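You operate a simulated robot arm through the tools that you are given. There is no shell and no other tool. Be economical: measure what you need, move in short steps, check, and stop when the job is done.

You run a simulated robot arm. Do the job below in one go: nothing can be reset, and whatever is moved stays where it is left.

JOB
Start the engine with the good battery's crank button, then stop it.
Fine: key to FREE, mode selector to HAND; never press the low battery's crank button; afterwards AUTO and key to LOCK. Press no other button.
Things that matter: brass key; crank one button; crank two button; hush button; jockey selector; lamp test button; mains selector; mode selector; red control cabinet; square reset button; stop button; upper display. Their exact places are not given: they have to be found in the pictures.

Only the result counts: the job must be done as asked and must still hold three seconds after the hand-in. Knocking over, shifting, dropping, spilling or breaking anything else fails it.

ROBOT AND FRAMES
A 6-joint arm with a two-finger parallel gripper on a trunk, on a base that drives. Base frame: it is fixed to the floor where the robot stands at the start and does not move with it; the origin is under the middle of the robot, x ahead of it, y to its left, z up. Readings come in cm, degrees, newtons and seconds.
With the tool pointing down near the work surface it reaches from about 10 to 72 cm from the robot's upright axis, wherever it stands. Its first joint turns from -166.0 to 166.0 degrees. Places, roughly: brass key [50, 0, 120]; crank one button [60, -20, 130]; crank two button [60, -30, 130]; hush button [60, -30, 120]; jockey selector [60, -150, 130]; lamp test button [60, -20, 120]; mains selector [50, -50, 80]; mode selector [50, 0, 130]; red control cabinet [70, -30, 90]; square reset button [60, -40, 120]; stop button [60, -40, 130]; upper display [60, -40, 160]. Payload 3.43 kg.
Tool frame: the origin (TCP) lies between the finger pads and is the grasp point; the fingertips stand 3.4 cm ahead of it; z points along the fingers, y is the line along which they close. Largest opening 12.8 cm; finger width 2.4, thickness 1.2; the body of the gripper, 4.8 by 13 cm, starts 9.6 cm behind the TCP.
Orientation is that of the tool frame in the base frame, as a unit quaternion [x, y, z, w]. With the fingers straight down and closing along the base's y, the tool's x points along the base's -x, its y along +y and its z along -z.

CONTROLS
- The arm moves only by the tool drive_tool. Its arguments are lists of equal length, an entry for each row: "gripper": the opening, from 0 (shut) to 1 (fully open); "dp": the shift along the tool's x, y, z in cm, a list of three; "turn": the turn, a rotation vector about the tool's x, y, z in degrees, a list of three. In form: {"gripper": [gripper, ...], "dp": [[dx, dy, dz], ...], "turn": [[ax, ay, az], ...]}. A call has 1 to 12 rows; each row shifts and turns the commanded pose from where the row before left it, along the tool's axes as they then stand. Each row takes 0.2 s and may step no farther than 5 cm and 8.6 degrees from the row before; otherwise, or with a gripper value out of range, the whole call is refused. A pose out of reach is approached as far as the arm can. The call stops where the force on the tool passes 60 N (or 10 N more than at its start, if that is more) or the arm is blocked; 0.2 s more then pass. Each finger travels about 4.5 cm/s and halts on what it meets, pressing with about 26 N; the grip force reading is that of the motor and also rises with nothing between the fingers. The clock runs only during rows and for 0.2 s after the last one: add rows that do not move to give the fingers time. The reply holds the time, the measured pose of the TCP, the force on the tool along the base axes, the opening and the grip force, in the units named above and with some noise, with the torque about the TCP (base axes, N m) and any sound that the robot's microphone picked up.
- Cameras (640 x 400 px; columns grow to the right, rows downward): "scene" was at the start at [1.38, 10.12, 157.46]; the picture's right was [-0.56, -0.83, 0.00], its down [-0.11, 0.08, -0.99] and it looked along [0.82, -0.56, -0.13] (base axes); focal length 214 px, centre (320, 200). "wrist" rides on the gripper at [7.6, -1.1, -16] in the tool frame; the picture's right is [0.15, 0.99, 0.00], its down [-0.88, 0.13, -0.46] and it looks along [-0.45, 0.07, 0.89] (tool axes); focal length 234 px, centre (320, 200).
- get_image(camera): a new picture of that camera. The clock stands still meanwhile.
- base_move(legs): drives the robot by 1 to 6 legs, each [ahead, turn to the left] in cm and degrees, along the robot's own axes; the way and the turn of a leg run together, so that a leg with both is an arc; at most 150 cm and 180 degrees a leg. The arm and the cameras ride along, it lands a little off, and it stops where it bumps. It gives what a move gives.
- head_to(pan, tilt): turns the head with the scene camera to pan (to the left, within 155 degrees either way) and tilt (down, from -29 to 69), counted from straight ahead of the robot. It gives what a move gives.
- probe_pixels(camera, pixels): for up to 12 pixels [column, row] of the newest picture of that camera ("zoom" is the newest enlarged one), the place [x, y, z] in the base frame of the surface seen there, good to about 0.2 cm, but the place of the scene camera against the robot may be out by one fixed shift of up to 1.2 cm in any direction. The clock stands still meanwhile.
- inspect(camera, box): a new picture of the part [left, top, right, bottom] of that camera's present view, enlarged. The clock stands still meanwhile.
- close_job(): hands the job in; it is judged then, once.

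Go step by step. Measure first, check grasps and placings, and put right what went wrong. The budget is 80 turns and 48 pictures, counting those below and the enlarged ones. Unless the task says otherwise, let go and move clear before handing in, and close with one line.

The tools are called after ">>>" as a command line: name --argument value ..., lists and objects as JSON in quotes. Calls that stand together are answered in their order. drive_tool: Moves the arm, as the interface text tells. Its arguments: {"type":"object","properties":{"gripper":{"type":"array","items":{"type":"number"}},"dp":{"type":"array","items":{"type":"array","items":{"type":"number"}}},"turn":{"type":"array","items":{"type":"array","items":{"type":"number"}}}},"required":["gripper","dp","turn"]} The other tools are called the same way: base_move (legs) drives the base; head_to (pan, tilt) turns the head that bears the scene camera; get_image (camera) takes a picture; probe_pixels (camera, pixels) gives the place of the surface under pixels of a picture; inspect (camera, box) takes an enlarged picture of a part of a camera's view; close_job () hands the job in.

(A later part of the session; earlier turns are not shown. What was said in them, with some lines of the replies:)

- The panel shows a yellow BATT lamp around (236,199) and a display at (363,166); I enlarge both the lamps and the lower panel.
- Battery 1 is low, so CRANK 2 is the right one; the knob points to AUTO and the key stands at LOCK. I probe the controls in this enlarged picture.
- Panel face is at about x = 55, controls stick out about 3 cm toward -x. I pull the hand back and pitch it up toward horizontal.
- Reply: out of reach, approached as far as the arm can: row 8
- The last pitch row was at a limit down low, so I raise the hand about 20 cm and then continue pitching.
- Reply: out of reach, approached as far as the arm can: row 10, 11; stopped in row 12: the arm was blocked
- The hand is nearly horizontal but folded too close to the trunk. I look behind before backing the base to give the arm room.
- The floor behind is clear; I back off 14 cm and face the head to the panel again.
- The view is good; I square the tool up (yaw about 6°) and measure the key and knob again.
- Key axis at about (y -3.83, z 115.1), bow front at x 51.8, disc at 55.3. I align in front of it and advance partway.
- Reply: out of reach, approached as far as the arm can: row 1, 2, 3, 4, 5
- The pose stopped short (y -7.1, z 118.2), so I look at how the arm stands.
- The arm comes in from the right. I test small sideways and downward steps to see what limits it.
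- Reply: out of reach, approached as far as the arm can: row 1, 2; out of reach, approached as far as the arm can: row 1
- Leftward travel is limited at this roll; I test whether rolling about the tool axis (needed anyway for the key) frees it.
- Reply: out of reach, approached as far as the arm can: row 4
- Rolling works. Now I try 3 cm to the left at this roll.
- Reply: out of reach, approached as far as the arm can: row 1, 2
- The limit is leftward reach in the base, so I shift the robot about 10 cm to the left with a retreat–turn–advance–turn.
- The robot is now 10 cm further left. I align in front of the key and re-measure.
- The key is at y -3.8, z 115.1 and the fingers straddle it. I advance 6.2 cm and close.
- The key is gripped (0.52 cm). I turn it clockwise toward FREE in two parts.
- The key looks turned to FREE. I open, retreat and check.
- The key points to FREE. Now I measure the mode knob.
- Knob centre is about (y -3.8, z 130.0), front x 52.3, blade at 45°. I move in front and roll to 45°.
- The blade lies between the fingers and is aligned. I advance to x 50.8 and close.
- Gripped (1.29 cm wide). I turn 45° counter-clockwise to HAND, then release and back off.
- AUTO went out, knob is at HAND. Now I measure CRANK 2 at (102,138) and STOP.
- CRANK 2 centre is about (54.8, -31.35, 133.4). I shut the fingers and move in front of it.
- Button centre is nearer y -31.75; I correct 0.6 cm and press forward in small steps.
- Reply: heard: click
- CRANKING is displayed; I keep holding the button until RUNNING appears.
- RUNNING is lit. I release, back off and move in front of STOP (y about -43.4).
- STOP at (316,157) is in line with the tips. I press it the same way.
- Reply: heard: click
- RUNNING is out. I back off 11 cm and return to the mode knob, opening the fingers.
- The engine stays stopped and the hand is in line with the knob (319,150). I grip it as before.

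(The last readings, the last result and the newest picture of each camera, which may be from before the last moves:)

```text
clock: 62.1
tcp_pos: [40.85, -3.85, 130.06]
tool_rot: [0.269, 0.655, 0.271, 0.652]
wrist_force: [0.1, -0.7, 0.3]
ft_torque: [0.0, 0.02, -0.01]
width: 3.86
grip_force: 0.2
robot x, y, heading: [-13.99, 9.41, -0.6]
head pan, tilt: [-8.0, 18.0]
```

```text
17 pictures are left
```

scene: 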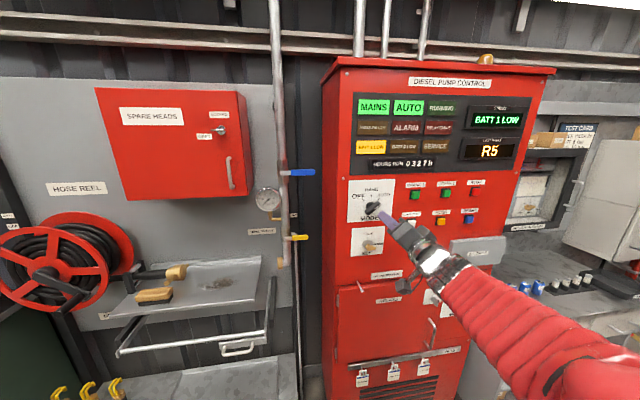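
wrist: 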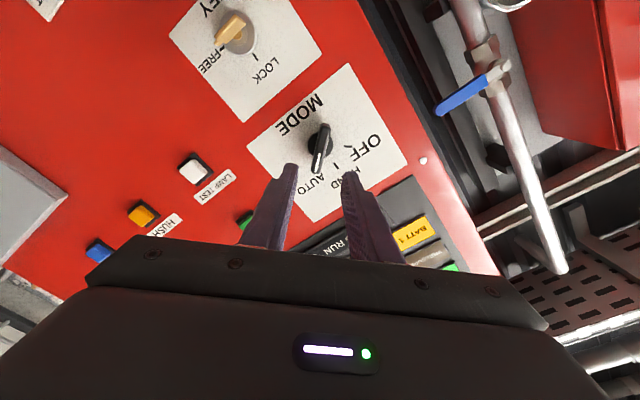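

AUTO is lit again. I roll to 90° and go down in front of the key.

>>> drive_tool --gripper '[0.3, 0.3, 0.3, 0.3, 0.25, 0.2, 0.2, 0.2, 0.2, 0.2]' --dp '[[0, 0, 0], [0, 0, 0], [0, 0, 0], [0, 0, 0], [0, 0, 0], [0, 0, 0], [0, -5, 0], [0.05, -5, 0], [0, -5, 0], [0, 0, 0]]' --turn '[[0, 0, 7.5], [0, 0, 7.5], [0, 0, 7.5], [0, 0, 7.5], [0, 0, 7.5], [0, 0, 7.5], [0, 0, 0], [0, 0, 0], [0, 0, 0], [0, 0, 0]]'

>>> inspect --camera "wrist" --box '[240, 60, 560, 260]'

```text
clock: 64.3
tcp_pos: [40.98, -3.64, 114.86]
tool_rot: [0.498, 0.502, 0.5, 0.5]
wrist_force: [-0.7, -0.2, 0.2]
ft_torque: [0.0, 0.01, -0.02]
width: 2.57
grip_force: 0.0
robot x, y, heading: [-14.21, 9.41, -0.7]
head pan, tilt: [-8.0, 18.0]
```

```text
2.00 times, centred on (400, 160) of wrist
```

zoom: 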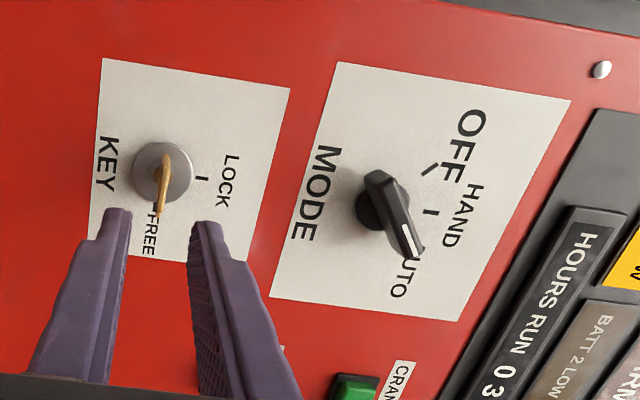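

The key is between the fingers. I advance 9.8 cm, grip and turn counter-clockwise 90° to LOCK.

>>> drive_tool --gripper '[0.2, 0.2, 0.2, 0.2, 0.1, 0.0, 0.0, 0.0]' --dp '[[-0.1, 0.15, 4], [0, 0, 4], [0, 0, 1.8], [0, 0, 0], [0, 0, 0], [0, 0, 0], [0, 0, 0], [0, 0, 0]]' --turn '[[0, 0, 0], [0, 0, 0], [0, 0, 0], [0, 0, 0], [0, 0, 0], [0, 0, 0], [0, 0, 0], [0, 0, 0]]'

>>> drive_tool --gripper '[0, 0, 0, 0, 0, 0, 0, 0, 0, 0, 0, 0]' --dp '[[0, 0, 0], [0, 0, 0], [0, 0, 0], [0, 0, 0], [0, 0, 0], [0, 0, 0], [0, 0, 0], [0, 0, 0], [0, 0, 0], [0, 0, 0], [0, 0, 0], [0, 0, 0]]' --turn '[[0, 0, -8.2], [0, 0, -8.2], [0, 0, -8.2], [0, 0, -8.2], [0, 0, -8.2], [0, 0, -8.2], [0, 0, -8.2], [0, 0, -8.2], [0, 0, -8.2], [0, 0, -8.2], [0, 0, -8], [0, 0, 0]]'

```text
clock: 66.1
tcp_pos: [50.85, -3.75, 114.97]
tool_rot: [0.5, 0.501, 0.5, 0.499]
wrist_force: [3.8, 1.1, -0.2]
ft_torque: [0.0, -0.17, -0.29]
width: 0.5
grip_force: 39.6
robot x, y, heading: [-13.92, 9.38, -0.8]
head pan, tilt: [-8.0, 18.0]
```

```text
clock: 68.7
tcp_pos: [50.63, -3.72, 114.97]
tool_rot: [-0.003, 0.708, 0.001, 0.706]
wrist_force: [8.6, 15.0, -10.4]
ft_torque: [0.08, 1.3, 1.03]
width: 0.48
grip_force: 39.5
robot x, y, heading: [-14.35, 9.45, -0.5]
head pan, tilt: [-8.0, 18.0]
```

Turned the full 90°. I release, retreat and check key, knob and lamps.

>>> drive_tool --gripper '[0.1, 0.2, 0.2, 0.2, 0.2, 0.2, 0.2]' --dp '[[0, 0, 0], [0, 0, 0], [0, 0, 0], [0, 0, -4], [0, 0, -4], [0, 0, -4], [0, 0, 0]]' --turn '[[0, 0, 0], [0, 0, 0], [0, 0, 0], [0, 0, 0], [0, 0, 0], [0, 0, 0], [0, 0, 0]]'

>>> get_image --camera "wrist"

>>> inspect --camera "scene" --box '[330, 80, 560, 270]'

```text
clock: 70.3
tcp_pos: [38.57, -4.03, 115.11]
tool_rot: [-0.001, 0.708, 0.0, 0.706]
wrist_force: [-0.3, -0.3, 1.0]
ft_torque: [-0.01, 0.03, -0.01]
width: 2.56
grip_force: 0.1
robot x, y, heading: [-14.07, 9.46, -0.5]
head pan, tilt: [-8.0, 18.0]
```

```text
15 pictures are left
```

wrist: 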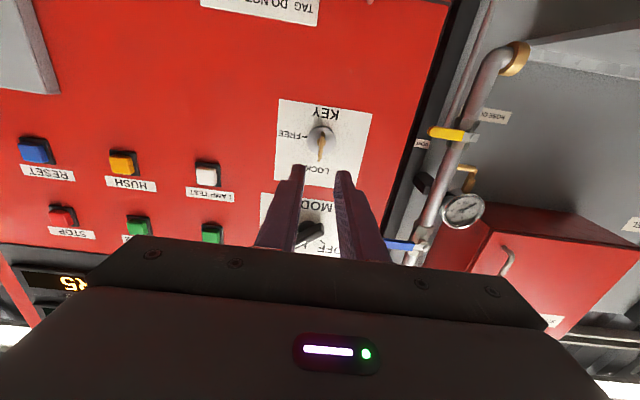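

```text
2.11 times, centred on (445, 175) of scene
```

zoom: 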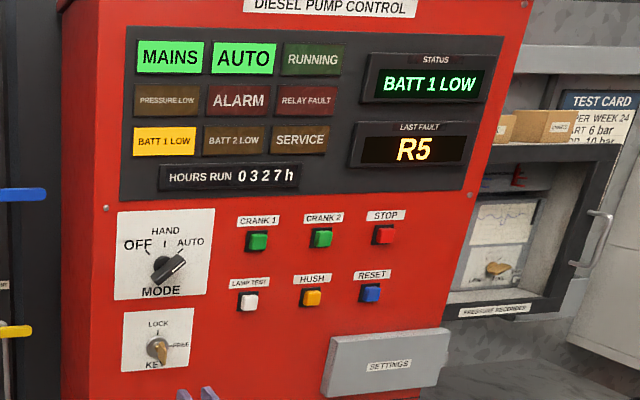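

The key is upright at LOCK, the knob is at AUTO with its lamp lit, RUNNING is out and the hand is clear. I hand in.

>>> close_job

```text
The job is handed in.
```

I started the engine with CRANK 2, because battery 1 was the low one, and stopped it with STOP. The mode selector is back at AUTO, the key is at LOCK, and no other button was pressed.
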